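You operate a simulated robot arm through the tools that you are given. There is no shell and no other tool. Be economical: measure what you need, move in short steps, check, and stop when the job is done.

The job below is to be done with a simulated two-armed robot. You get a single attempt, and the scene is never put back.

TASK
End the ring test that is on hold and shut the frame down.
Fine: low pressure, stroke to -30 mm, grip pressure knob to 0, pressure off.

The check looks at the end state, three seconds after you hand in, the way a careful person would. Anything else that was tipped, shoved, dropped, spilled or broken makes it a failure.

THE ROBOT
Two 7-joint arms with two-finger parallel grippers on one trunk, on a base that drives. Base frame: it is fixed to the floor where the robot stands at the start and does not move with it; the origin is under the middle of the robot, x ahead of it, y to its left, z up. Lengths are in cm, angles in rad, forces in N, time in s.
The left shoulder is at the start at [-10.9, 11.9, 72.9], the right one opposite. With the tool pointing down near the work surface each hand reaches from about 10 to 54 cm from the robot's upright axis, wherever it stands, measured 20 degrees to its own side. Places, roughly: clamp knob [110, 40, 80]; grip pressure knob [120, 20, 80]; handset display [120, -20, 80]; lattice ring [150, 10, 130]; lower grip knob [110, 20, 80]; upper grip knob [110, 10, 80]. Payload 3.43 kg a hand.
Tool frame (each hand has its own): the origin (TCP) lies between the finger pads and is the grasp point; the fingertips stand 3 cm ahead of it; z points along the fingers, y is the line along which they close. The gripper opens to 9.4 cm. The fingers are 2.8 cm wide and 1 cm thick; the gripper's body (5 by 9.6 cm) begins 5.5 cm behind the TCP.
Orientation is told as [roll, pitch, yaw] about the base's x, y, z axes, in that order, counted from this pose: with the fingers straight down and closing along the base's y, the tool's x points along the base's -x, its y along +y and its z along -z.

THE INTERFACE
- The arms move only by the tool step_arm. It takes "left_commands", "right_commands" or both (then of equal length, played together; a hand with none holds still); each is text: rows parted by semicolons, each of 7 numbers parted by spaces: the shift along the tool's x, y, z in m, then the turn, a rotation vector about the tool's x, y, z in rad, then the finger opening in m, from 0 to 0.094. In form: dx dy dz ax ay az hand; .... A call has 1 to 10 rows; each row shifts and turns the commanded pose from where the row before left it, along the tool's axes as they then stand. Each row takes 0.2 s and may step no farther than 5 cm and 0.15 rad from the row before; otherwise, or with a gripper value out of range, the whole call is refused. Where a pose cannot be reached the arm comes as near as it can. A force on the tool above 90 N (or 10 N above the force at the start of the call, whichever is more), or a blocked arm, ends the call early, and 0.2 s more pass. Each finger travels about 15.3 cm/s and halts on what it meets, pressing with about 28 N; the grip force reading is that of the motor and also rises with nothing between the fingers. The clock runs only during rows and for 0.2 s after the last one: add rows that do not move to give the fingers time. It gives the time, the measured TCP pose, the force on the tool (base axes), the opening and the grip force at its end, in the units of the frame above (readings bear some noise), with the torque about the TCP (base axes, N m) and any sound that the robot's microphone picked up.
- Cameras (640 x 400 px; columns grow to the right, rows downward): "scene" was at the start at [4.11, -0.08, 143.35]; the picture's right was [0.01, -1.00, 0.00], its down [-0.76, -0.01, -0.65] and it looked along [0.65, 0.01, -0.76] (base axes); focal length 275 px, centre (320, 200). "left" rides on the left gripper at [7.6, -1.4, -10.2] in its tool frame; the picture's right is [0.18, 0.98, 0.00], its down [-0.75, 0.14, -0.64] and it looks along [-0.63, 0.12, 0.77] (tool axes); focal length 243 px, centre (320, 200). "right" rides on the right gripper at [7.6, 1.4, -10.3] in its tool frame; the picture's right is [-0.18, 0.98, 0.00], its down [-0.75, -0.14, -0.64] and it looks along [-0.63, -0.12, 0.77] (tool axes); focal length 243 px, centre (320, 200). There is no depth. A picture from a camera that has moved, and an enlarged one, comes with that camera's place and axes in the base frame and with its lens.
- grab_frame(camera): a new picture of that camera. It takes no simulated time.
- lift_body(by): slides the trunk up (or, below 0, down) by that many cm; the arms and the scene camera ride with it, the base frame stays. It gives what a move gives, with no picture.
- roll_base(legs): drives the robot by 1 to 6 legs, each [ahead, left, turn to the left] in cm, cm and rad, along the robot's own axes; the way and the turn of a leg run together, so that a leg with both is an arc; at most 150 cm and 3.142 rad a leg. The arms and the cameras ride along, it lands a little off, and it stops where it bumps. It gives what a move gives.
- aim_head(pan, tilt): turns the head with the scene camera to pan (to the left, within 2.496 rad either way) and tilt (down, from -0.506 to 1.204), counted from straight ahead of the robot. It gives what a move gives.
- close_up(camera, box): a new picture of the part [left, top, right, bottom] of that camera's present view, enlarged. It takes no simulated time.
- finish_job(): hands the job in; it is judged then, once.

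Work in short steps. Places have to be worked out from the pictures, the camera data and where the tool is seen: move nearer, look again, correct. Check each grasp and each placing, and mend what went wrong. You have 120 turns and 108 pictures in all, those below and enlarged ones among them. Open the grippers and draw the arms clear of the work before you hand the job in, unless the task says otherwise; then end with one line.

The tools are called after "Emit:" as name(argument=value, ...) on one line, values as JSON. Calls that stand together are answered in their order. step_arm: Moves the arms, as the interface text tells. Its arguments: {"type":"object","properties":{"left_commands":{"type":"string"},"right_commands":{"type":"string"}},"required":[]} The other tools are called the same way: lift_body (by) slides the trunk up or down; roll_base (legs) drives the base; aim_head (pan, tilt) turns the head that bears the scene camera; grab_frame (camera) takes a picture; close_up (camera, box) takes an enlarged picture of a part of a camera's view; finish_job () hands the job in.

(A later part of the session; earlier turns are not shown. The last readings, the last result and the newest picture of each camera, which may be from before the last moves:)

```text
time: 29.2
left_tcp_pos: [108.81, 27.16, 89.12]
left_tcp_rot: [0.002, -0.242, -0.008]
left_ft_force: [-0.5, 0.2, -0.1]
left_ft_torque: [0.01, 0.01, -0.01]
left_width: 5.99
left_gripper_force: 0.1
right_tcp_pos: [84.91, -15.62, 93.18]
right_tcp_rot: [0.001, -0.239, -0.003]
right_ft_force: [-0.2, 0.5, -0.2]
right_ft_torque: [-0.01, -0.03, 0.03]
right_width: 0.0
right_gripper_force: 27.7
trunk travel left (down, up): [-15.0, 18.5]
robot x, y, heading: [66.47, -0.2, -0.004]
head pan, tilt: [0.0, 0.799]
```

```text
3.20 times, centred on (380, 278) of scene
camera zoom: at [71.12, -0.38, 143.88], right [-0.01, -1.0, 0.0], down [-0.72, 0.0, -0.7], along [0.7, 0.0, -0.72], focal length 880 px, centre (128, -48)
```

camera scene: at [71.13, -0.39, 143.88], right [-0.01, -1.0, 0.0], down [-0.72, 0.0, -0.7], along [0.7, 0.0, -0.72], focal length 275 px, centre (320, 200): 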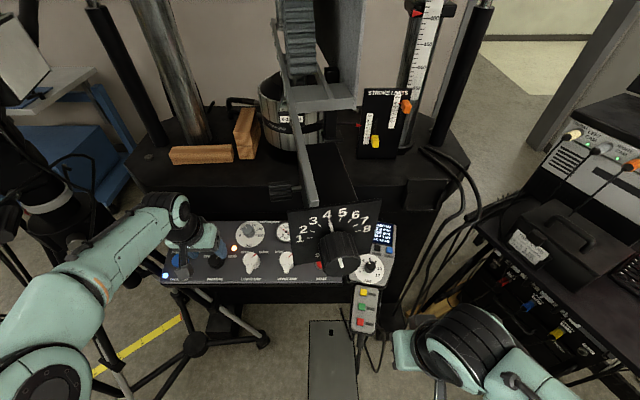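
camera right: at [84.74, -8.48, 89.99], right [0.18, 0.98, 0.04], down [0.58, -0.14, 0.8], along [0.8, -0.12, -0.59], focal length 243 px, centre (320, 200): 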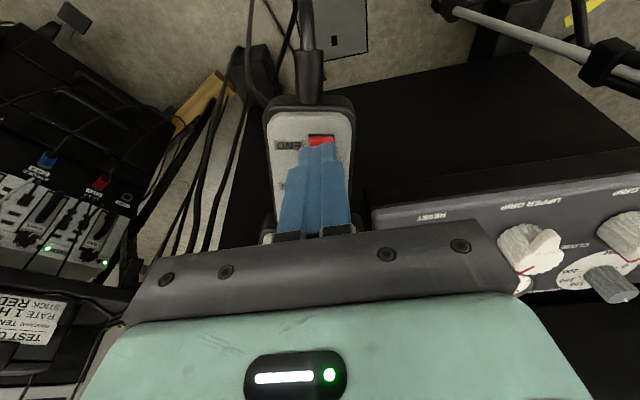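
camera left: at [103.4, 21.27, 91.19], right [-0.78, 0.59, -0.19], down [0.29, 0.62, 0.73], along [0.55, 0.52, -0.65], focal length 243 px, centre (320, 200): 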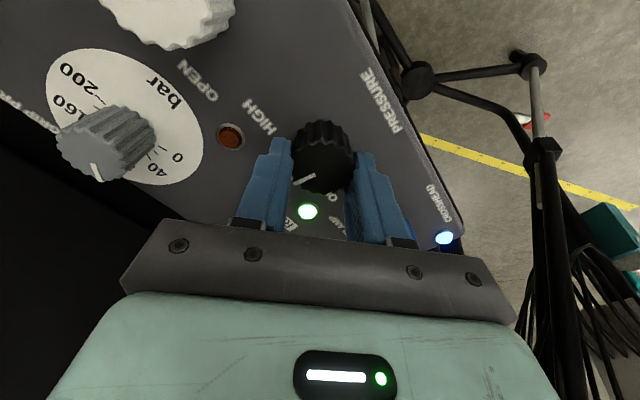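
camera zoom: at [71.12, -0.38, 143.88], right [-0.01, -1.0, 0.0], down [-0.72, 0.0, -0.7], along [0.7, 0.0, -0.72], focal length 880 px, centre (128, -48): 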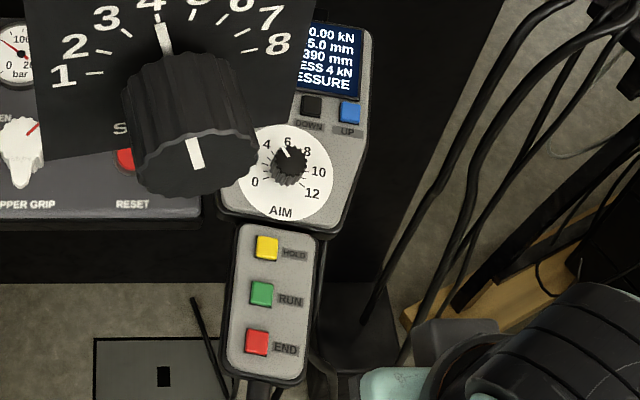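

Pressure is at LOW. DOWN is near [112.5,-15.6,83]; I bring the right closed fingers to hover over it.

Emit:
step_arm(right_commands="-0.0405 0 0.0126 0 0 0 0; -0.0405 0 0.0126 0 0 0 0; -0.0405 0 0.0126 0 0 0 0; -0.0405 0 0.0126 0 0 0 0; -0.0405 0 0.0126 0 0 0 0; -0.0405 0 0.0126 0 0 0 0; 0 0 0 0 0 0 0")

Emit:
grab_frame(camera="right")

Emit:
grab_frame(camera="scene")

```text
time: 30.8
left_tcp_pos: [108.76, 27.26, 89.02]
left_tcp_rot: [0.001, -0.242, -0.005]
left_ft_force: [0.3, 0.0, 0.4]
left_ft_torque: [0.0, 0.0, -0.01]
left_width: 6.0
left_gripper_force: 0.0
right_tcp_pos: [110.41, -15.74, 91.65]
right_tcp_rot: [0.001, -0.241, -0.005]
right_ft_force: [-0.3, -0.1, 0.3]
right_ft_torque: [0.0, 0.01, -0.01]
right_width: 0.0
right_gripper_force: 28.0
trunk travel left (down, up): [-15.0, 18.5]
robot x, y, heading: [66.63, -0.53, -0.008]
head pan, tilt: [0.0, 0.799]
```

```text
70 pictures are left
camera right: at [100.47, -14.31, 99.92], right [0.18, 0.98, 0.04], down [0.58, -0.14, 0.8], along [0.8, -0.12, -0.59], focal length 243 px, centre (320, 200)
```

right: 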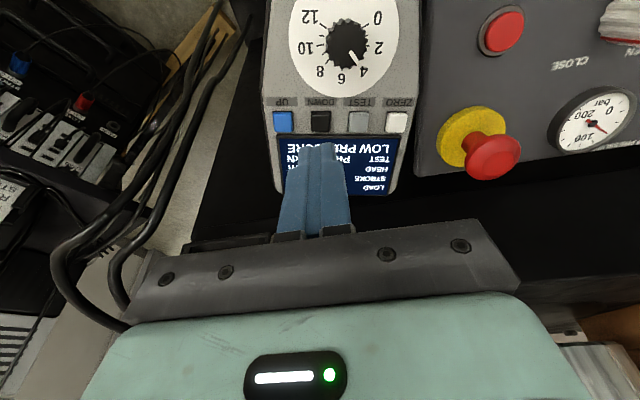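

```text
69 pictures are left
camera scene: at [71.06, -0.39, 143.88], right [-0.01, -1.0, 0.0], down [-0.72, 0.0, -0.7], along [0.7, 0.0, -0.72], focal length 275 px, centre (320, 200)
```

scene: 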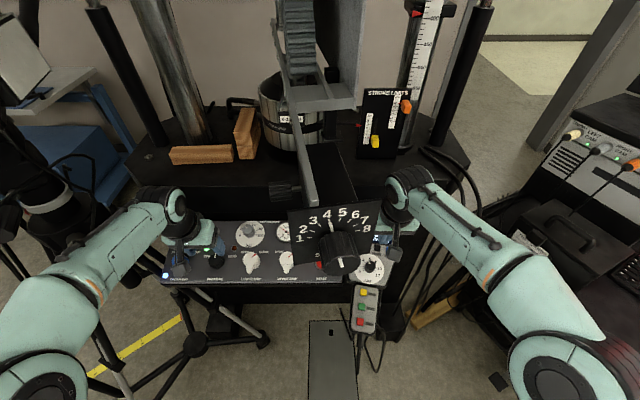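

DOWN sits at about [113,-15.8,82.4]. I approach to ~1.5 cm and check.

Emit:
step_arm(right_commands="-0.0035 -0.0015 0.025 0 0 0 0; 0 0 0.025 0 0 0 0; 0 0 0 0 0 0 0")

Emit:
grab_frame(camera="right")

```text
time: 31.6
left_tcp_pos: [108.82, 27.13, 89.08]
left_tcp_rot: [0.001, -0.242, -0.006]
left_ft_force: [0.6, 0.3, 0.2]
left_ft_torque: [-0.01, -0.03, 0.02]
left_width: 6.04
left_gripper_force: 0.2
right_tcp_pos: [111.87, -15.97, 86.83]
right_tcp_rot: [-0.001, -0.241, -0.006]
right_ft_force: [1.0, 1.3, 0.9]
right_ft_torque: [0.0, -0.04, -0.01]
right_width: 0.0
right_gripper_force: 28.6
trunk travel left (down, up): [-15.0, 18.5]
robot x, y, heading: [67.01, -0.01, -0.004]
head pan, tilt: [0.0, 0.799]
```

```text
68 pictures are left
camera right: at [102.02, -14.53, 95.09], right [0.18, 0.98, 0.04], down [0.58, -0.14, 0.8], along [0.8, -0.12, -0.59], focal length 243 px, centre (320, 200)
```

right: 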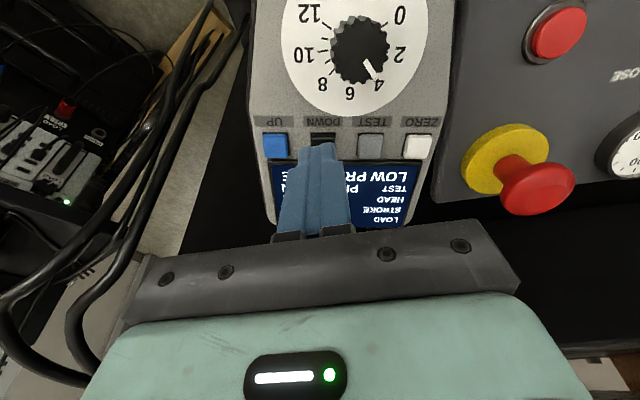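

Alignment confirmed; tip ~1.6 cm above DOWN. I press briefly, then release to learn the jog's speed.

Emit:
step_arm(right_commands="-0.001 0.001 0.012 0 0 0 0; 0 0 0.003 0 0 0 0; 0 0 0.003 0 0 0 0; 0 0 0.002 0 0 0 0")

Emit:
grab_frame(camera="right")

Emit:
grab_frame(camera="left")

```text
time: 32.6
left_tcp_pos: [108.75, 27.13, 89.07]
left_tcp_rot: [0.0, -0.242, -0.005]
left_ft_force: [0.1, 0.5, 0.0]
left_ft_torque: [0.02, -0.04, -0.02]
left_width: 5.99
left_gripper_force: 0.1
right_tcp_pos: [112.46, -15.94, 85.25]
right_tcp_rot: [0.0, -0.248, -0.006]
right_ft_force: [-4.4, -4.8, 19.5]
right_ft_torque: [-0.12, -0.25, 0.04]
right_width: 0.0
right_gripper_force: 28.6
trunk travel left (down, up): [-15.0, 18.5]
robot x, y, heading: [66.14, -0.24, -0.004]
head pan, tilt: [0.0, 0.799]
heard: click
```

```text
67 pictures are left
camera right: at [102.46, -14.46, 93.36], right [0.18, 0.98, 0.05], down [0.57, -0.14, 0.81], along [0.8, -0.12, -0.59], focal length 243 px, centre (320, 200)
```

right: 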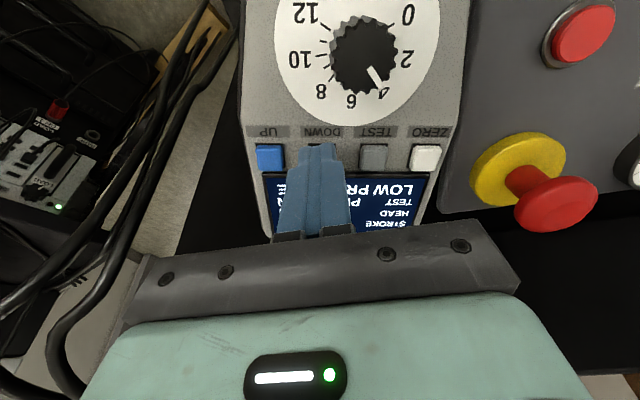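

```text
66 pictures are left
camera left: at [98.74, 25.75, 97.31], right [-0.17, 0.98, -0.04], down [0.58, 0.14, 0.8], along [0.8, 0.11, -0.59], focal length 243 px, centre (320, 200)
```

left: 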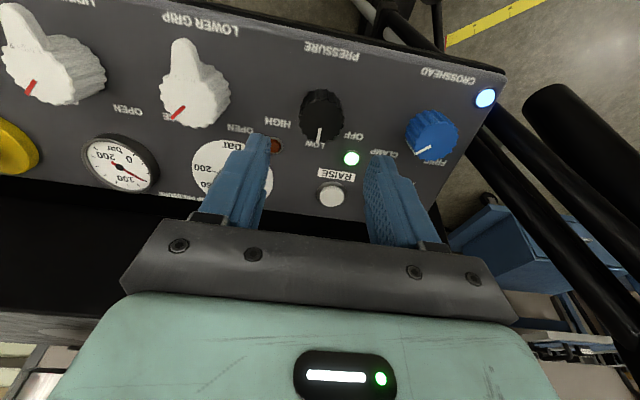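

Clicked. I release and withdraw up and back so the display is readable.

Emit:
step_arm(right_commands="0 0 -0.015 0 0 0 0; 0.03 0 -0.03 0 0 0 0; 0.04 0 -0.01 0 0 0 0; 0.03 0 0 0 0 0 0")

Emit:
grab_frame(camera="scene")

Emit:
close_up(camera="right", box=[220, 40, 480, 240])

```text
time: 33.6
left_tcp_pos: [108.8, 27.23, 89.07]
left_tcp_rot: [0.001, -0.242, -0.005]
left_ft_force: [-0.1, -0.4, -0.5]
left_ft_torque: [-0.03, -0.01, 0.02]
left_width: 5.99
left_gripper_force: 0.1
right_tcp_pos: [101.31, -15.94, 87.72]
right_tcp_rot: [-0.001, -0.241, -0.006]
right_ft_force: [-0.5, -0.4, -0.3]
right_ft_torque: [0.0, 0.01, 0.0]
right_width: 0.01
right_gripper_force: 28.4
trunk travel left (down, up): [-15.0, 18.5]
robot x, y, heading: [66.64, -0.25, -0.007]
head pan, tilt: [0.0, 0.799]
```

```text
65 pictures are left
camera scene: at [71.07, -0.39, 143.88], right [-0.01, -1.0, 0.0], down [-0.72, 0.0, -0.7], along [0.7, 0.0, -0.72], focal length 275 px, centre (320, 200)
```

scene: 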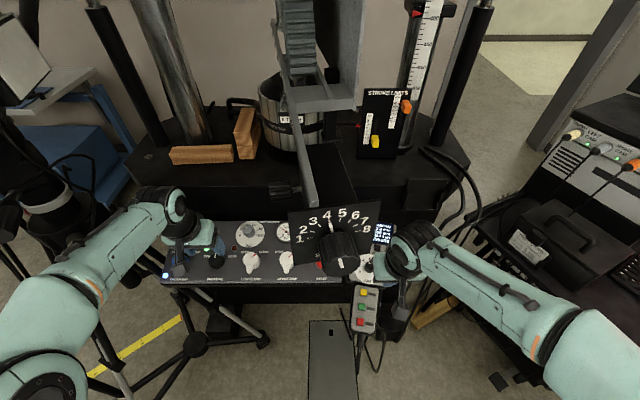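

```text
2.00 times, centred on (350, 140) of right
camera zoom: at [91.45, -14.4, 95.97], right [0.18, 0.98, 0.04], down [0.58, -0.14, 0.8], along [0.8, -0.12, -0.59], focal length 485 px, centre (260, 320)
```

zoom: 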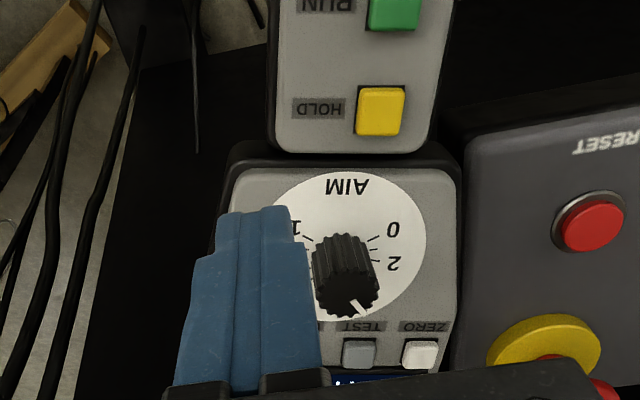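

Emit:
close_up(camera="scene", box=[360, 210, 410, 255])

```text
8.89 times, centred on (385, 232) of scene
camera zoom: at [71.07, -0.39, 143.88], right [-0.01, -1.0, 0.0], down [-0.72, 0.0, -0.7], along [0.7, 0.0, -0.72], focal length 2443 px, centre (-258, -89)
```

zoom: 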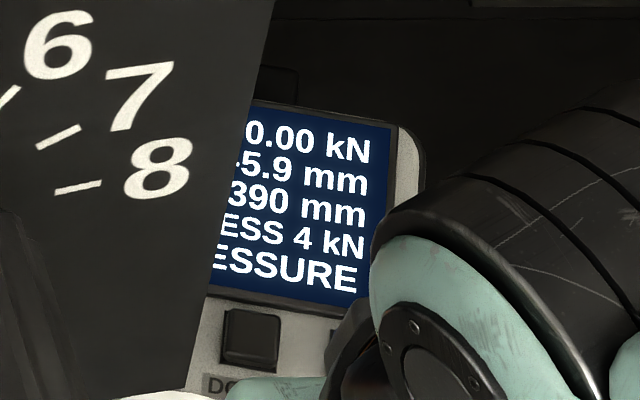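

A short tap (≈0.5 s) moved −0.9 mm, so DOWN jogs while held. I go back and hold it for a measured while.

Emit:
step_arm(right_commands="-0.03 0 0 0 0 0 0; -0.04 0 0.01 0 0 0 0; -0.03 0 0.03 0 0 0 0; 0 0 0.016 0 0 0 0; 0 0 0 0 0 0 0; 0 0 0 0 0 0 0; 0 0 0 0 0 0 0; 0 0 0 0 0 0 0; 0 0 0 0 0 0 0; 0 0 0 0 0 0 0")

Emit:
close_up(camera="right", box=[220, 120, 480, 260])

Emit:
close_up(camera="scene", box=[350, 200, 420, 260])

```text
time: 35.8
left_tcp_pos: [108.68, 27.28, 89.21]
left_tcp_rot: [0.0, -0.242, -0.004]
left_ft_force: [0.1, -0.6, -1.0]
left_ft_torque: [-0.01, -0.01, 0.0]
left_width: 6.03
left_gripper_force: 0.0
right_tcp_pos: [112.36, -15.93, 85.24]
right_tcp_rot: [0.001, -0.249, -0.007]
right_ft_force: [-4.4, -2.7, 36.9]
right_ft_torque: [-0.16, -0.61, 0.37]
right_width: 0.02
right_gripper_force: 27.6
trunk travel left (down, up): [-15.0, 18.5]
robot x, y, heading: [66.73, -0.39, -0.001]
head pan, tilt: [0.0, 0.799]
heard: click
```

```text
2.46 times, centred on (350, 190) of right
camera zoom: at [102.45, -14.47, 93.32], right [0.18, 0.98, 0.05], down [0.57, -0.15, 0.81], along [0.8, -0.12, -0.59], focal length 597 px, centre (246, 225)
```

zoom: 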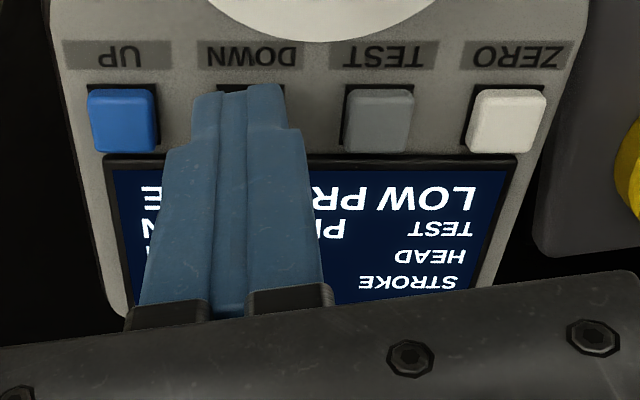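

```text
6.67 times, centred on (385, 230) of scene
camera zoom: at [70.79, -0.31, 143.89], right [-0.01, -1.0, 0.0], down [-0.72, 0.0, -0.7], along [0.7, 0.0, -0.72], focal length 1832 px, centre (-113, 0)
```

zoom: 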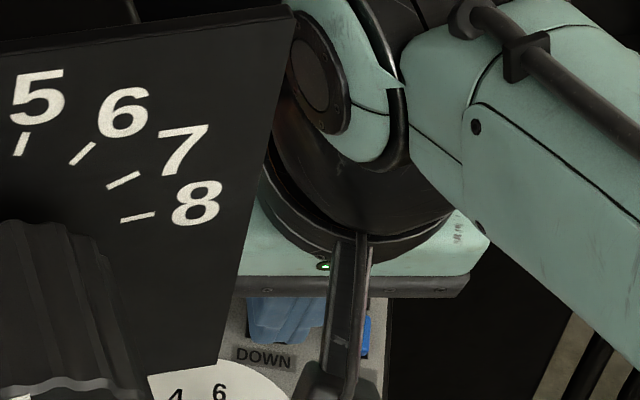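

Holding on for another second, then withdrawing to read.

Emit:
step_arm(right_commands="0 0 0 0 0 0 0; 0 0 0 0 0 0 0; 0 0 0 0 0 0 0; 0 0 0 0 0 0 0; 0 0 0 0 0 0 0; 0 0 -0.016 0 0 0 0; 0.03 0 -0.03 0 0 0 0; 0.04 0 -0.01 0 0 0 0; 0.03 0 0 0 0 0 0")

Emit:
close_up(camera="scene", box=[360, 210, 410, 255])

```text
time: 37.8
left_tcp_pos: [108.81, 27.06, 89.19]
left_tcp_rot: [0.0, -0.241, -0.003]
left_ft_force: [0.5, -0.5, -0.1]
left_ft_torque: [-0.01, 0.01, -0.04]
left_width: 6.03
left_gripper_force: 0.1
right_tcp_pos: [101.25, -15.82, 87.72]
right_tcp_rot: [0.0, -0.241, -0.006]
right_ft_force: [-0.6, -0.2, 0.2]
right_ft_torque: [0.01, -0.01, 0.02]
right_width: 0.0
right_gripper_force: 28.1
trunk travel left (down, up): [-15.0, 18.5]
robot x, y, heading: [66.56, 0.14, -0.007]
head pan, tilt: [0.0, 0.799]
```

```text
8.89 times, centred on (385, 232) of scene
camera zoom: at [71.07, -0.39, 143.88], right [-0.01, -1.0, 0.0], down [-0.72, 0.0, -0.7], along [0.7, 0.0, -0.72], focal length 2443 px, centre (-258, -89)
```

zoom: 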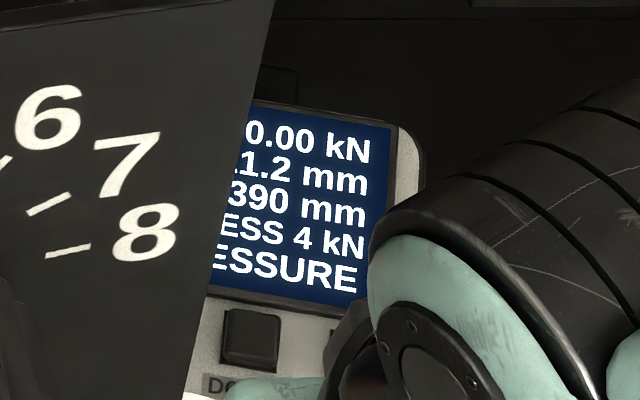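

-11.2 mm: jog is ≈2 mm/s (0.4 mm per row). I need 18.8 mm more, about 45–46 intervals of holding.

Emit:
step_arm(right_commands="-0.03 0 0 0 0 0 0; -0.04 0 0.01 0 0 0 0; -0.03 0 0.03 0 0 0 0; 0 0 0.016 0 0 0 0; 0 0 0 0 0 0 0; 0 0 0 0 0 0 0; 0 0 0 0 0 0 0; 0 0 0 0 0 0 0; 0 0 0 0 0 0 0; 0 0 0 0 0 0 0")

Emit:
step_arm(right_commands="0 0 0 0 0 0 0; 0 0 0 0 0 0 0; 0 0 0 0 0 0 0; 0 0 0 0 0 0 0; 0 0 0 0 0 0 0; 0 0 0 0 0 0 0; 0 0 0 0 0 0 0; 0 0 0 0 0 0 0; 0 0 0 0 0 0 0; 0 0 0 0 0 0 0")

Emit:
step_arm(right_commands="0 0 0 0 0 0 0; 0 0 0 0 0 0 0; 0 0 0 0 0 0 0; 0 0 0 0 0 0 0; 0 0 0 0 0 0 0; 0 0 0 0 0 0 0; 0 0 0 0 0 0 0; 0 0 0 0 0 0 0; 0 0 0 0 0 0 0; 0 0 0 0 0 0 0")

Emit:
step_arm(right_commands="0 0 0 0 0 0 0; 0 0 0 0 0 0 0; 0 0 0 0 0 0 0; 0 0 0 0 0 0 0; 0 0 0 0 0 0 0; 0 0 0 0 0 0 0; 0 0 0 0 0 0 0; 0 0 -0.016 0 0 0 0; 0.03 0 -0.03 0 0 0 0; 0.07 0 -0.01 0 0 0 0")

```text
time: 40.0
left_tcp_pos: [108.59, 27.17, 89.21]
left_tcp_rot: [-0.001, -0.243, -0.005]
left_ft_force: [-0.1, -0.8, -0.2]
left_ft_torque: [-0.04, 0.0, -0.03]
left_width: 6.01
left_gripper_force: 0.0
right_tcp_pos: [112.48, -15.79, 85.17]
right_tcp_rot: [0.002, -0.251, -0.005]
right_ft_force: [-4.9, -0.1, 38.2]
right_ft_torque: [-0.08, -0.61, 0.43]
right_width: 0.0
right_gripper_force: 27.6
trunk travel left (down, up): [-15.0, 18.5]
robot x, y, heading: [66.52, -0.32, -0.002]
head pan, tilt: [0.0, 0.799]
heard: click
```

```text
time: 42.2
left_tcp_pos: [108.6, 27.21, 89.22]
left_tcp_rot: [-0.004, -0.242, -0.004]
left_ft_force: [0.6, 0.2, 0.1]
left_ft_torque: [0.0, 0.01, 0.02]
left_width: 5.99
left_gripper_force: 0.0
right_tcp_pos: [112.41, -15.8, 85.05]
right_tcp_rot: [0.003, -0.251, -0.006]
right_ft_force: [-4.1, 5.1, 38.7]
right_ft_torque: [0.16, -0.67, 0.16]
right_width: 0.0
right_gripper_force: 28.2
trunk travel left (down, up): [-15.0, 18.5]
robot x, y, heading: [66.34, 0.02, -0.002]
head pan, tilt: [0.0, 0.799]
```

```text
time: 44.4
left_tcp_pos: [108.75, 27.39, 89.18]
left_tcp_rot: [-0.002, -0.243, -0.004]
left_ft_force: [-0.8, -0.2, 0.8]
left_ft_torque: [-0.02, 0.02, 0.01]
left_width: 6.0
left_gripper_force: 0.0
right_tcp_pos: [112.57, -15.82, 85.17]
right_tcp_rot: [0.001, -0.253, -0.005]
right_ft_force: [-3.8, 5.2, 39.3]
right_ft_torque: [0.24, -0.63, -0.04]
right_width: 0.01
right_gripper_force: 27.8
trunk travel left (down, up): [-15.0, 18.5]
robot x, y, heading: [66.85, -0.43, -0.005]
head pan, tilt: [0.0, 0.799]
```

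```text
refused: row 10 steps farther than a row can; nothing moved
```

The last call was refused (step too long); nothing passed. Still holding, at about 29 intervals; I hold 11 more, then 5 and release.

Emit:
step_arm(right_commands="0 0 0 0 0 0 0; 0 0 0 0 0 0 0; 0 0 0 0 0 0 0; 0 0 0 0 0 0 0; 0 0 0 0 0 0 0; 0 0 0 0 0 0 0; 0 0 0 0 0 0 0; 0 0 0 0 0 0 0; 0 0 0 0 0 0 0; 0 0 0 0 0 0 0")

Emit:
step_arm(right_commands="0 0 0 0 0 0 0; 0 0 0 0 0 0 0; 0 0 0 0 0 0 0; 0 0 0 0 0 0 0; 0 0 0 0 0 0 0; 0 0 -0.016 0 0 0 0; 0.03 0 -0.03 0 0 0 0; 0.04 0 -0.01 0 0 0 0; 0.03 0 0 0 0 0 0")

Emit:
close_up(camera="scene", box=[360, 210, 410, 255])

```text
time: 46.6
left_tcp_pos: [108.57, 27.34, 89.28]
left_tcp_rot: [-0.003, -0.244, -0.005]
left_ft_force: [0.2, -0.8, -0.2]
left_ft_torque: [-0.01, 0.02, 0.02]
left_width: 6.0
left_gripper_force: 0.1
right_tcp_pos: [112.4, -15.8, 85.1]
right_tcp_rot: [0.001, -0.25, -0.007]
right_ft_force: [-3.0, 3.7, 38.5]
right_ft_torque: [0.21, -0.64, 0.03]
right_width: 0.0
right_gripper_force: 28.4
trunk travel left (down, up): [-15.0, 18.5]
robot x, y, heading: [66.63, 0.07, -0.009]
head pan, tilt: [0.0, 0.799]
```

```text
time: 48.6
left_tcp_pos: [108.64, 27.09, 89.19]
left_tcp_rot: [-0.002, -0.239, -0.005]
left_ft_force: [-0.3, 0.1, -1.0]
left_ft_torque: [0.02, 0.01, -0.01]
left_width: 6.01
left_gripper_force: 0.1
right_tcp_pos: [101.4, -15.92, 87.76]
right_tcp_rot: [0.0, -0.239, -0.005]
right_ft_force: [-0.3, 0.7, -0.4]
right_ft_torque: [0.01, -0.03, 0.01]
right_width: 0.0
right_gripper_force: 28.1
trunk travel left (down, up): [-15.0, 18.5]
robot x, y, heading: [66.44, -0.14, -0.003]
head pan, tilt: [0.0, 0.799]
```

```text
8.89 times, centred on (385, 232) of scene
camera zoom: at [71.07, -0.39, 143.88], right [-0.01, -1.0, 0.0], down [-0.72, 0.0, -0.7], along [0.7, 0.0, -0.72], focal length 2443 px, centre (-258, -89)
```

zoom: 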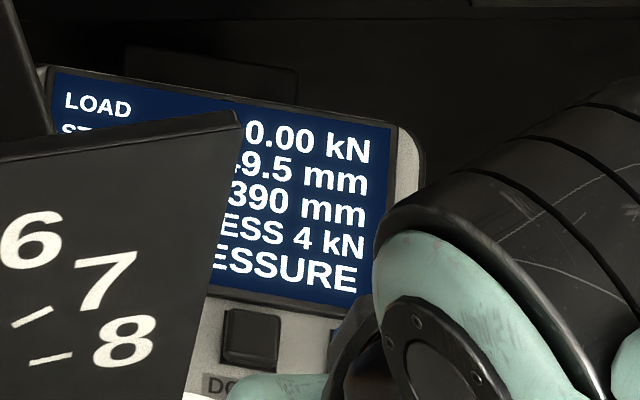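

The tens digit is hidden. I retract the right hand further and take a better view from the right wrist / scene camera.

Emit:
step_arm(right_commands="0.045 -0.01 -0.015 0 0 0 0; 0.045 -0.01 -0.01 0 0 0 0; 0.045 -0.01 0 0 0 0 0; 0 0 0 0 0 0 0")

Emit:
grab_frame(camera="right")

Emit:
grab_frame(camera="scene")

```text
time: 49.6
left_tcp_pos: [108.89, 27.01, 89.06]
left_tcp_rot: [0.001, -0.239, -0.005]
left_ft_force: [0.2, -0.3, -0.3]
left_ft_torque: [-0.05, 0.03, -0.01]
left_width: 6.0
left_gripper_force: 0.1
right_tcp_pos: [87.69, -18.8, 86.97]
right_tcp_rot: [-0.001, -0.242, -0.004]
right_ft_force: [0.0, 0.5, -0.2]
right_ft_torque: [0.04, 0.01, 0.01]
right_width: 0.0
right_gripper_force: 28.1
trunk travel left (down, up): [-15.0, 18.5]
robot x, y, heading: [66.97, -0.19, 0.001]
head pan, tilt: [0.0, 0.799]
```

```text
58 pictures are left
camera right: at [77.85, -17.4, 95.29], right [0.18, 0.98, 0.04], down [0.58, -0.14, 0.8], along [0.79, -0.12, -0.59], focal length 243 px, centre (320, 200)
```

right: 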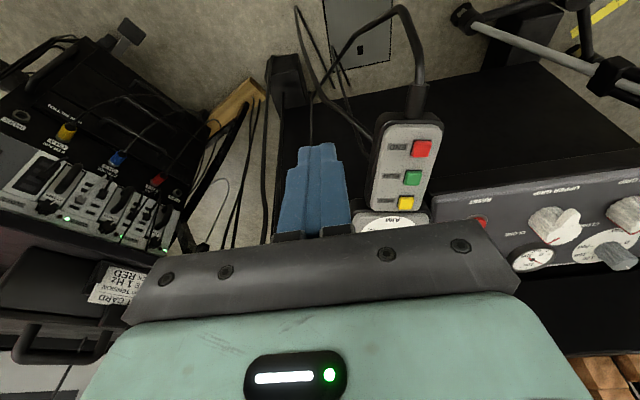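

```text
57 pictures are left
camera scene: at [71.18, -0.37, 143.87], right [-0.01, -1.0, 0.0], down [-0.72, 0.0, -0.7], along [0.7, 0.0, -0.72], focal length 275 px, centre (320, 200)
```

scene: 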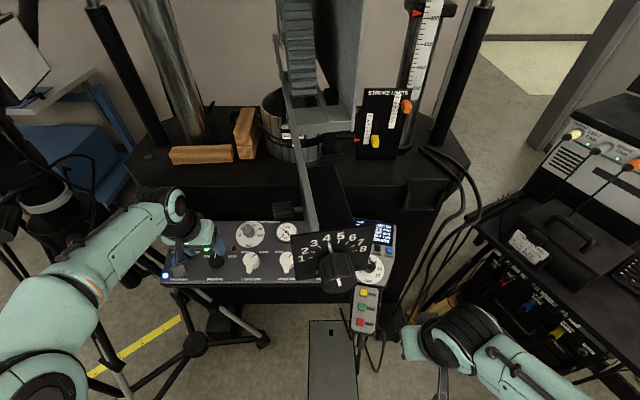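

The red stroke pointer on the limits box moved too; I enlarge that and the display.

Emit:
close_up(camera="scene", box=[345, 85, 415, 155])

Emit:
close_up(camera="scene", box=[365, 215, 405, 247])

```text
5.71 times, centred on (380, 120) of scene
camera zoom: at [71.18, -0.37, 143.87], right [-0.01, -1.0, 0.0], down [-0.72, 0.0, -0.7], along [0.7, 0.0, -0.72], focal length 1571 px, centre (-23, 657)
```

zoom: 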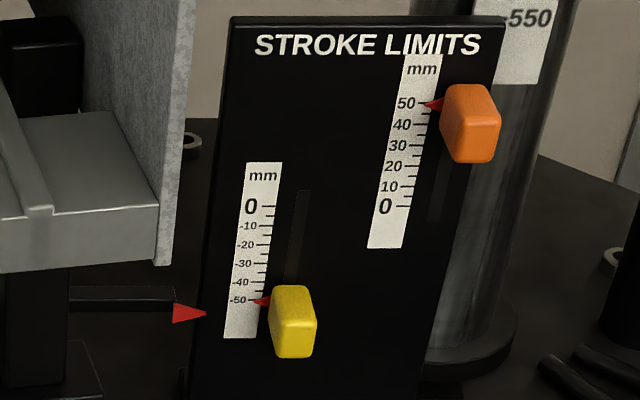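

```text
12.50 times, centred on (385, 231) of scene
camera zoom: at [71.18, -0.37, 143.87], right [-0.01, -1.0, 0.0], down [-0.72, 0.0, -0.7], along [0.7, 0.0, -0.72], focal length 3436 px, centre (-492, -188)
```

zoom: 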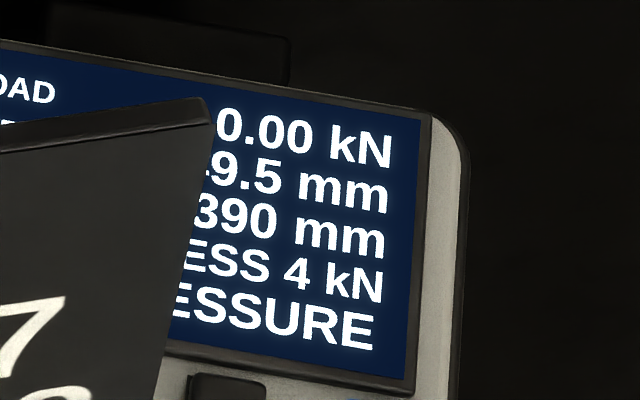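

It reads −49.5: the jog speeds up when held long and ran to the lower limit. I go over UP (3 cm right of DOWN) and jog back in short holds.

Emit:
step_arm(right_commands="-0.045 0 0 0 0 0 0; -0.045 0 0 0 0 0 0; -0.045 0 0 0 0 0 0; -0.045 0 0 0 0 0 0; -0.045 0 0 0 0 0 0; -0.0043 -0.001 0.03 0 0 0 0; 0 0 0.025 0 0 0 0; 0 0 0 0 0 0 0")

Emit:
close_up(camera="right", box=[220, 90, 480, 240])

```text
time: 51.4
left_tcp_pos: [108.82, 27.13, 89.11]
left_tcp_rot: [0.0, -0.241, -0.005]
left_ft_force: [-1.0, -0.3, -0.1]
left_ft_torque: [-0.01, -0.01, -0.02]
left_width: 6.0
left_gripper_force: 0.2
right_tcp_pos: [111.31, -18.9, 86.97]
right_tcp_rot: [0.0, -0.24, -0.004]
right_ft_force: [0.8, 0.2, 0.4]
right_ft_torque: [0.01, -0.03, -0.02]
right_width: 0.0
right_gripper_force: 28.1
trunk travel left (down, up): [-15.0, 18.5]
robot x, y, heading: [66.7, -0.08, -0.013]
head pan, tilt: [0.0, 0.799]
```

```text
2.46 times, centred on (350, 165) of right
camera zoom: at [101.46, -17.45, 95.35], right [0.18, 0.98, 0.04], down [0.58, -0.14, 0.8], along [0.79, -0.12, -0.59], focal length 597 px, centre (246, 286)
```

zoom: 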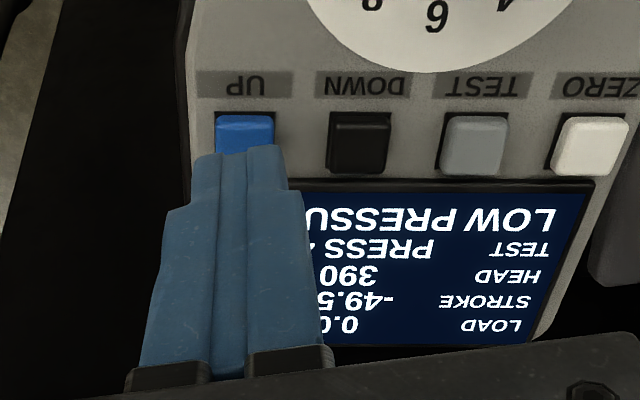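

Aligned on UP, and the display is readable from here (−49.5). I press and hold ~1.6 s, then look.

Emit:
step_arm(right_commands="0 0 0.01 0 0 0 0; 0 0 0.016 0 0 0 0; 0 0 0 0 0 0 0; 0 0 0 0 0 0 0; 0 0 0 0 0 0 0; 0 0 0 0 0 0 0; 0 0 0 0 0 0 0; 0 0 0 0 0 0 0; 0 0 0 0 0 0 0")

Emit:
close_up(camera="right", box=[220, 90, 480, 240])

```text
time: 53.4
left_tcp_pos: [108.6, 27.24, 89.18]
left_tcp_rot: [0.001, -0.243, -0.006]
left_ft_force: [-0.4, 0.7, 0.3]
left_ft_torque: [-0.01, 0.02, 0.01]
left_width: 5.98
left_gripper_force: 0.0
right_tcp_pos: [111.74, -18.94, 85.12]
right_tcp_rot: [-0.001, -0.253, -0.008]
right_ft_force: [-7.1, -1.8, 36.7]
right_ft_torque: [-0.16, -0.48, 0.41]
right_width: 0.01
right_gripper_force: 28.2
trunk travel left (down, up): [-15.0, 18.5]
robot x, y, heading: [66.87, -0.37, -0.005]
head pan, tilt: [0.0, 0.799]
heard: click
```

```text
2.46 times, centred on (350, 165) of right
camera zoom: at [101.86, -17.45, 93.16], right [0.18, 0.98, 0.05], down [0.57, -0.15, 0.81], along [0.8, -0.12, -0.59], focal length 597 px, centre (246, 286)
```

zoom: 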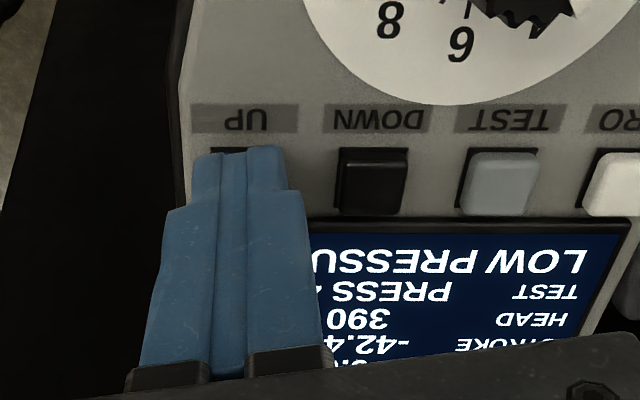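

Readable while pressed: −42.4. I hold about 1 s more and check.

Emit:
step_arm(right_commands="0 0 0 0 0 0 0; 0 0 0 0 0 0 0; 0 0 0 0 0 0 0")

Emit:
close_up(camera="right", box=[220, 90, 480, 240])

```text
time: 54.2
left_tcp_pos: [108.68, 27.25, 89.11]
left_tcp_rot: [0.0, -0.242, -0.007]
left_ft_force: [-0.9, 0.3, 0.8]
left_ft_torque: [-0.02, -0.02, -0.04]
left_width: 6.0
left_gripper_force: 0.1
right_tcp_pos: [111.78, -18.93, 85.1]
right_tcp_rot: [0.0, -0.252, -0.007]
right_ft_force: [-6.1, -1.8, 36.8]
right_ft_torque: [-0.12, -0.52, 0.35]
right_width: 0.0
right_gripper_force: 28.2
trunk travel left (down, up): [-15.0, 18.5]
robot x, y, heading: [66.68, -0.17, -0.004]
head pan, tilt: [0.0, 0.799]
```

```text
2.46 times, centred on (350, 165) of right
camera zoom: at [101.86, -17.44, 93.17], right [0.19, 0.98, 0.05], down [0.57, -0.15, 0.81], along [0.8, -0.12, -0.59], focal length 597 px, centre (246, 286)
```

zoom: 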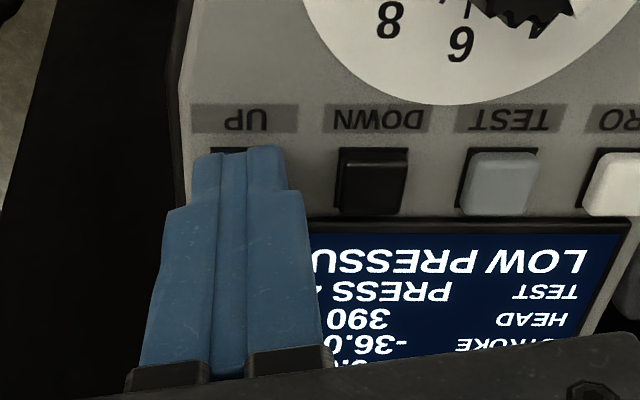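

−36.0, now 8 mm/s. I hold two rows more and release, leaving a small remainder for taps.

Emit:
step_arm(right_commands="0 0 0 0 0 0 0; 0 0 0 0 0 0 0; 0 0 -0.016 0 0 0 0; 0 0 0 0 0 0 0")

Emit:
close_up(camera="right", box=[220, 90, 480, 240])

```text
time: 55.2
left_tcp_pos: [108.88, 27.22, 89.15]
left_tcp_rot: [-0.001, -0.242, -0.005]
left_ft_force: [0.2, 0.2, -0.2]
left_ft_torque: [-0.02, -0.02, 0.0]
left_width: 6.01
left_gripper_force: 0.0
right_tcp_pos: [111.46, -18.75, 86.03]
right_tcp_rot: [-0.001, -0.236, -0.005]
right_ft_force: [0.7, 0.0, 0.0]
right_ft_torque: [0.02, 0.02, -0.04]
right_width: 0.0
right_gripper_force: 28.1
trunk travel left (down, up): [-15.0, 18.5]
robot x, y, heading: [66.72, -0.49, -0.01]
head pan, tilt: [0.0, 0.799]
```

```text
2.46 times, centred on (350, 165) of right
camera zoom: at [101.61, -17.48, 94.26], right [0.18, 0.98, 0.04], down [0.58, -0.14, 0.8], along [0.79, -0.12, -0.6], focal length 597 px, centre (246, 286)
```

zoom: 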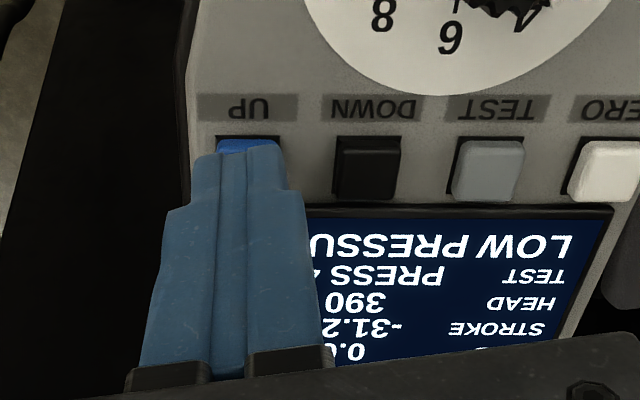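

−31.2. One short tap of about 0.6 s should bring it to −30.

Emit:
step_arm(right_commands="0 0 0.016 0 0 0 0; 0 0 0 0 0 0 0; 0 0 0 0 0 0 0; 0 0 -0.016 0 0 0 0; 0 0 0 0 0 0 0")

Emit:
close_up(camera="right", box=[220, 90, 480, 240])

```text
time: 56.4
left_tcp_pos: [108.89, 27.23, 89.08]
left_tcp_rot: [-0.001, -0.24, -0.005]
left_ft_force: [0.5, -0.5, 0.5]
left_ft_torque: [0.0, -0.02, 0.01]
left_width: 6.01
left_gripper_force: 0.0
right_tcp_pos: [111.46, -18.78, 86.1]
right_tcp_rot: [-0.001, -0.238, -0.006]
right_ft_force: [0.1, -0.4, -0.1]
right_ft_torque: [-0.03, 0.05, 0.03]
right_width: 0.01
right_gripper_force: 27.8
trunk travel left (down, up): [-15.0, 18.5]
robot x, y, heading: [66.81, -0.3, -0.005]
head pan, tilt: [0.0, 0.799]
heard: click
```

```text
2.46 times, centred on (350, 165) of right
camera zoom: at [101.64, -17.43, 94.34], right [0.18, 0.98, 0.04], down [0.58, -0.14, 0.8], along [0.79, -0.12, -0.6], focal length 597 px, centre (246, 286)
```

zoom: 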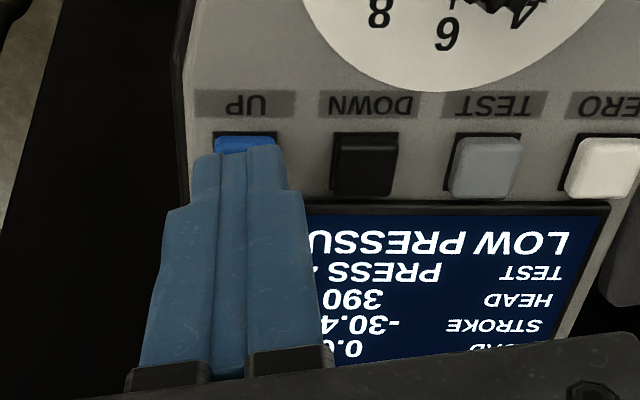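

−30.4. One shorter tap.

Emit:
step_arm(right_commands="0 0 0.016 0 0 0 0; 0 0 0 0 0 0 0; 0 0 -0.016 0 0 0 0; 0 0 0 0 0 0 0")

Emit:
close_up(camera="right", box=[220, 90, 480, 240])

```text
time: 57.4
left_tcp_pos: [108.82, 27.05, 89.17]
left_tcp_rot: [0.001, -0.241, -0.007]
left_ft_force: [-0.4, -0.3, -0.7]
left_ft_torque: [0.0, 0.02, 0.02]
left_width: 5.97
left_gripper_force: 0.0
right_tcp_pos: [111.48, -18.85, 86.04]
right_tcp_rot: [0.001, -0.239, -0.006]
right_ft_force: [0.2, -0.4, 0.4]
right_ft_torque: [0.01, -0.03, 0.0]
right_width: 0.0
right_gripper_force: 27.7
trunk travel left (down, up): [-15.0, 18.5]
robot x, y, heading: [66.83, -0.28, -0.002]
head pan, tilt: [0.0, 0.799]
heard: click
```

```text
2.46 times, centred on (350, 165) of right
camera zoom: at [101.62, -17.45, 94.35], right [0.18, 0.98, 0.04], down [0.58, -0.14, 0.8], along [0.79, -0.12, -0.6], focal length 597 px, centre (246, 286)
```

zoom: 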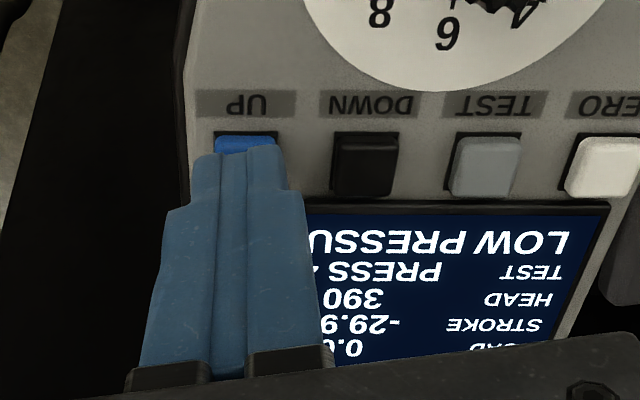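

−29.9 mm, good. Now I retract the right hand, and move the left hand toward the grip pressure knob at about [119,19.7,82.8], raised for checking clearance.

Emit:
step_arm(right_commands="0 0 -0.03 0 0 0 0; 0.045 0 -0.01 0 0 0 0; 0.045 -0.01 -0.01 0 0 0 0; 0.045 -0.01 0 0 0 0 0; 0.045 0 0 0 0 0 0; 0.03 0 0 0 0 0 0", left_commands="0 0 -0.03 0 0 0 0.06; -0.02 -0.02 0 0 0 0 0.06; -0.02 -0.02 0 0 0 0 0.06; -0.02 -0.02 0 0 0 0 0.06; -0.01 -0.014 0 0 0 0 0.06; 0 0 0 0 0 0 0.06")

Emit:
grab_frame(camera="left")

Emit:
grab_frame(camera="scene")

```text
time: 58.8
left_tcp_pos: [114.82, 19.8, 93.68]
left_tcp_rot: [-0.001, -0.241, -0.005]
left_ft_force: [0.0, 0.4, -0.6]
left_ft_torque: [0.01, 0.04, 0.0]
left_width: 5.99
left_gripper_force: 0.0
right_tcp_pos: [89.87, -20.8, 85.95]
right_tcp_rot: [-0.001, -0.24, -0.005]
right_ft_force: [0.2, 0.7, -0.7]
right_ft_torque: [0.0, 0.0, 0.01]
right_width: 0.02
right_gripper_force: 28.2
trunk travel left (down, up): [-15.0, 18.5]
robot x, y, heading: [66.66, -0.26, -0.003]
head pan, tilt: [0.0, 0.799]
```

```text
48 pictures are left
camera left: at [104.86, 18.32, 101.85], right [-0.17, 0.98, -0.04], down [0.58, 0.14, 0.8], along [0.8, 0.11, -0.59], focal length 243 px, centre (320, 200)
```

left: 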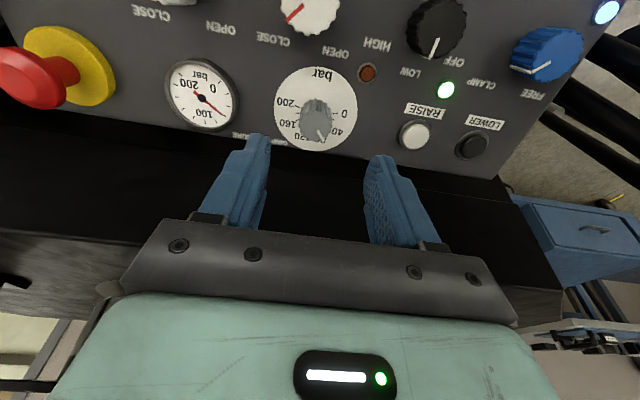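

```text
47 pictures are left
camera scene: at [71.07, -0.38, 143.88], right [-0.01, -1.0, 0.0], down [-0.72, 0.0, -0.7], along [0.7, 0.0, -0.72], focal length 275 px, centre (320, 200)
```

scene: 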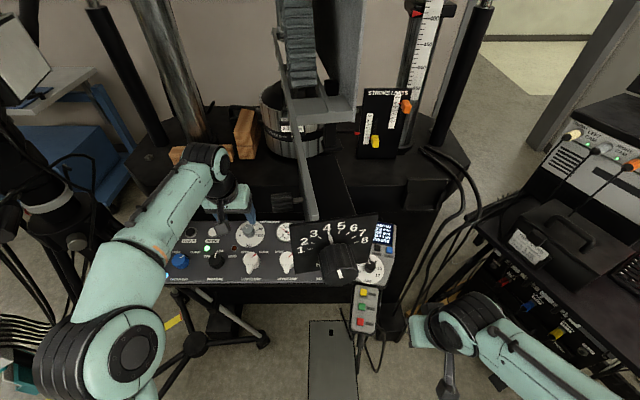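

Knob confirmed at ≈[118.5,19.6,82.8]. A close-up of the dial tells the turn needed.

Emit:
close_up(camera="left", box=[250, 50, 410, 160])

```text
3.64 times, centred on (330, 105) of left
camera zoom: at [104.86, 18.32, 101.85], right [-0.17, 0.98, -0.04], down [0.58, 0.14, 0.8], along [0.8, 0.11, -0.59], focal length 882 px, centre (284, 546)
```

zoom: 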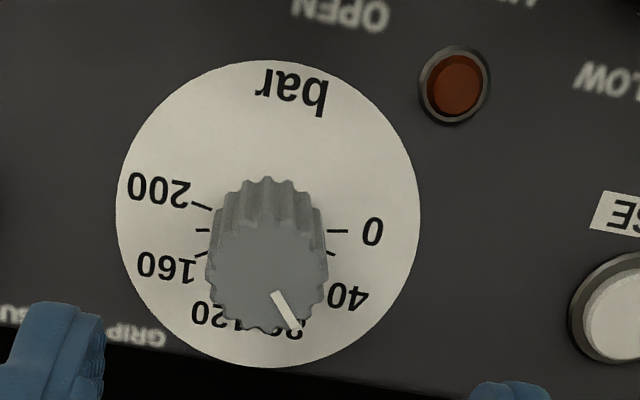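

Pointer is near 57 bar; 0 is ~50° counter-clockwise. I pre-turn the hand clockwise 0.45 rad and descend most of the way.

Emit:
step_arm(left_commands="-0.0104 -0.002 0 0 0 0 0.055; 0 0 0 0 0 0.15 0.055; 0 0 0 0 0 0.15 0.055; 0 0 0 0 0 0.15 0.055; 0 0 0.03 0 0 0 0.055; 0 0 0.03 0 0 0 0.055; 0 0 0.015 0 0 0 0.055; 0 0 0 0 0 0 0.055")

Emit:
grab_frame(camera="left")

```text
time: 60.6
left_tcp_pos: [117.75, 19.62, 86.65]
left_tcp_rot: [0.107, -0.215, -0.465]
left_ft_force: [1.0, 0.6, 0.7]
left_ft_torque: [-0.03, -0.02, -0.01]
left_width: 5.48
left_gripper_force: 0.0
right_tcp_pos: [89.81, -20.87, 86.05]
right_tcp_rot: [-0.002, -0.241, -0.006]
right_ft_force: [-0.7, -0.5, -0.6]
right_ft_torque: [0.01, 0.01, 0.03]
right_width: 0.0
right_gripper_force: 28.2
trunk travel left (down, up): [-15.0, 18.5]
robot x, y, heading: [66.6, 0.06, -0.001]
head pan, tilt: [0.0, 0.799]
```

```text
45 pictures are left
camera left: at [107.9, 21.63, 94.81], right [0.26, 0.96, 0.06], down [0.56, -0.2, 0.8], along [0.78, -0.17, -0.6], focal length 243 px, centre (320, 200)
```

left: 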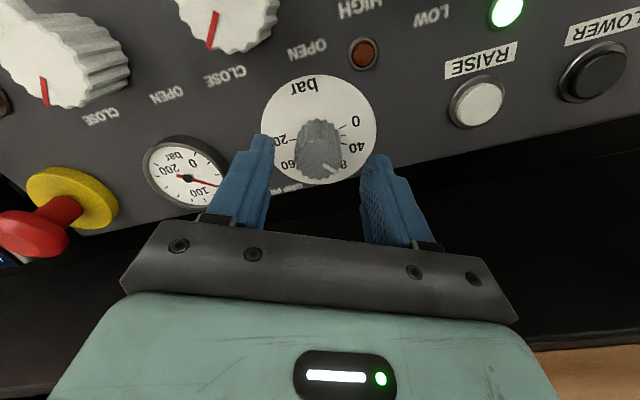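

Centred. I descend 2 cm more and close on the knob.

Emit:
step_arm(left_commands="0 0 0.01 0 0 0 0.055; 0 0 0.01 0 0 0 0.055; 0 0 0 0 0 0 0.055")

Emit:
grab_frame(camera="left")

```text
time: 61.4
left_tcp_pos: [118.04, 19.51, 84.73]
left_tcp_rot: [0.106, -0.215, -0.466]
left_ft_force: [0.4, -0.2, -0.1]
left_ft_torque: [0.04, 0.04, -0.01]
left_width: 5.51
left_gripper_force: 0.1
right_tcp_pos: [89.75, -20.79, 85.94]
right_tcp_rot: [-0.001, -0.241, -0.005]
right_ft_force: [0.5, -0.3, -0.3]
right_ft_torque: [0.01, 0.03, -0.01]
right_width: 0.01
right_gripper_force: 28.3
trunk travel left (down, up): [-15.0, 18.5]
robot x, y, heading: [66.84, -0.27, -0.005]
head pan, tilt: [0.0, 0.799]
```

```text
44 pictures are left
camera left: at [108.34, 21.63, 92.85], right [0.26, 0.96, 0.06], down [0.57, -0.2, 0.8], along [0.78, -0.17, -0.6], focal length 243 px, centre (320, 200)
```

left: 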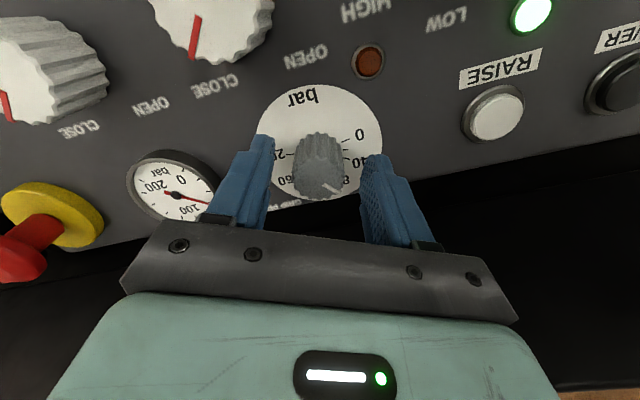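

The fingers straddle the knob. I close and turn counter-clockwise ~0.9 rad.

Emit:
step_arm(left_commands="0 0 0.002 0 0 0 0.035; 0 0 0 0 0 0 0.02; 0 0 0 0 0 0 0.015; 0 0 0 0 0 0 0.015; 0 0 0 0 0 -0.15 0.015; 0 0 0 0 0 -0.15 0.015; 0 0 0 0 0 -0.15 0.015; 0 0 0 0 0 -0.15 0.015; 0 0 0 0 0 -0.15 0.015; 0 0 0 0 0 -0.1 0.015")

Emit:
grab_frame(camera="left")

Emit:
close_up(camera="left", box=[240, 90, 400, 200])

```text
time: 63.6
left_tcp_pos: [118.19, 19.59, 84.56]
left_tcp_rot: [-0.099, -0.219, 0.408]
left_ft_force: [-3.8, -3.0, 1.9]
left_ft_torque: [-1.69, 0.64, -0.49]
left_width: 2.93
left_gripper_force: 44.9
right_tcp_pos: [89.76, -20.76, 86.0]
right_tcp_rot: [-0.001, -0.242, -0.005]
right_ft_force: [0.0, -0.2, -0.4]
right_ft_torque: [0.01, 0.01, 0.01]
right_width: 0.0
right_gripper_force: 27.8
trunk travel left (down, up): [-15.0, 18.5]
robot x, y, heading: [66.71, -0.09, -0.007]
head pan, tilt: [0.0, 0.799]
```

```text
43 pictures are left
camera left: at [109.32, 15.23, 92.97], right [-0.53, 0.84, -0.13], down [0.47, 0.42, 0.77], along [0.7, 0.35, -0.62], focal length 243 px, centre (320, 200)
```

left: 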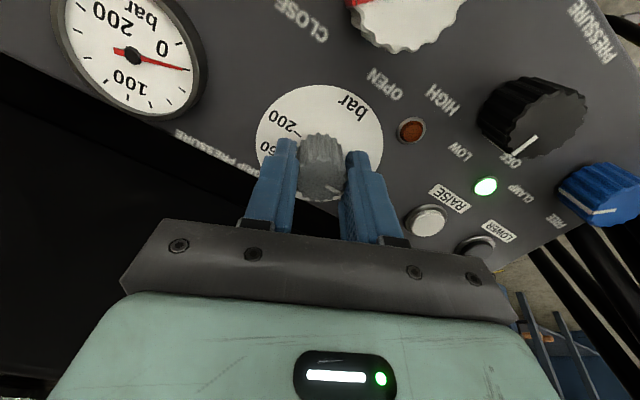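

```text
3.64 times, centred on (320, 145) of left
camera zoom: at [109.32, 15.23, 92.97], right [-0.53, 0.84, -0.13], down [0.47, 0.42, 0.77], along [0.7, 0.35, -0.62], focal length 882 px, centre (320, 400)
```

zoom: 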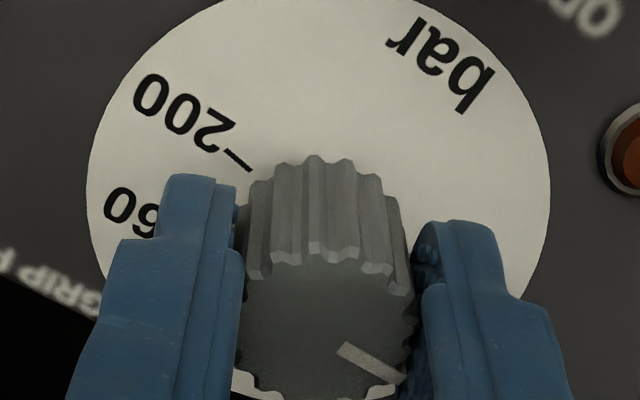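

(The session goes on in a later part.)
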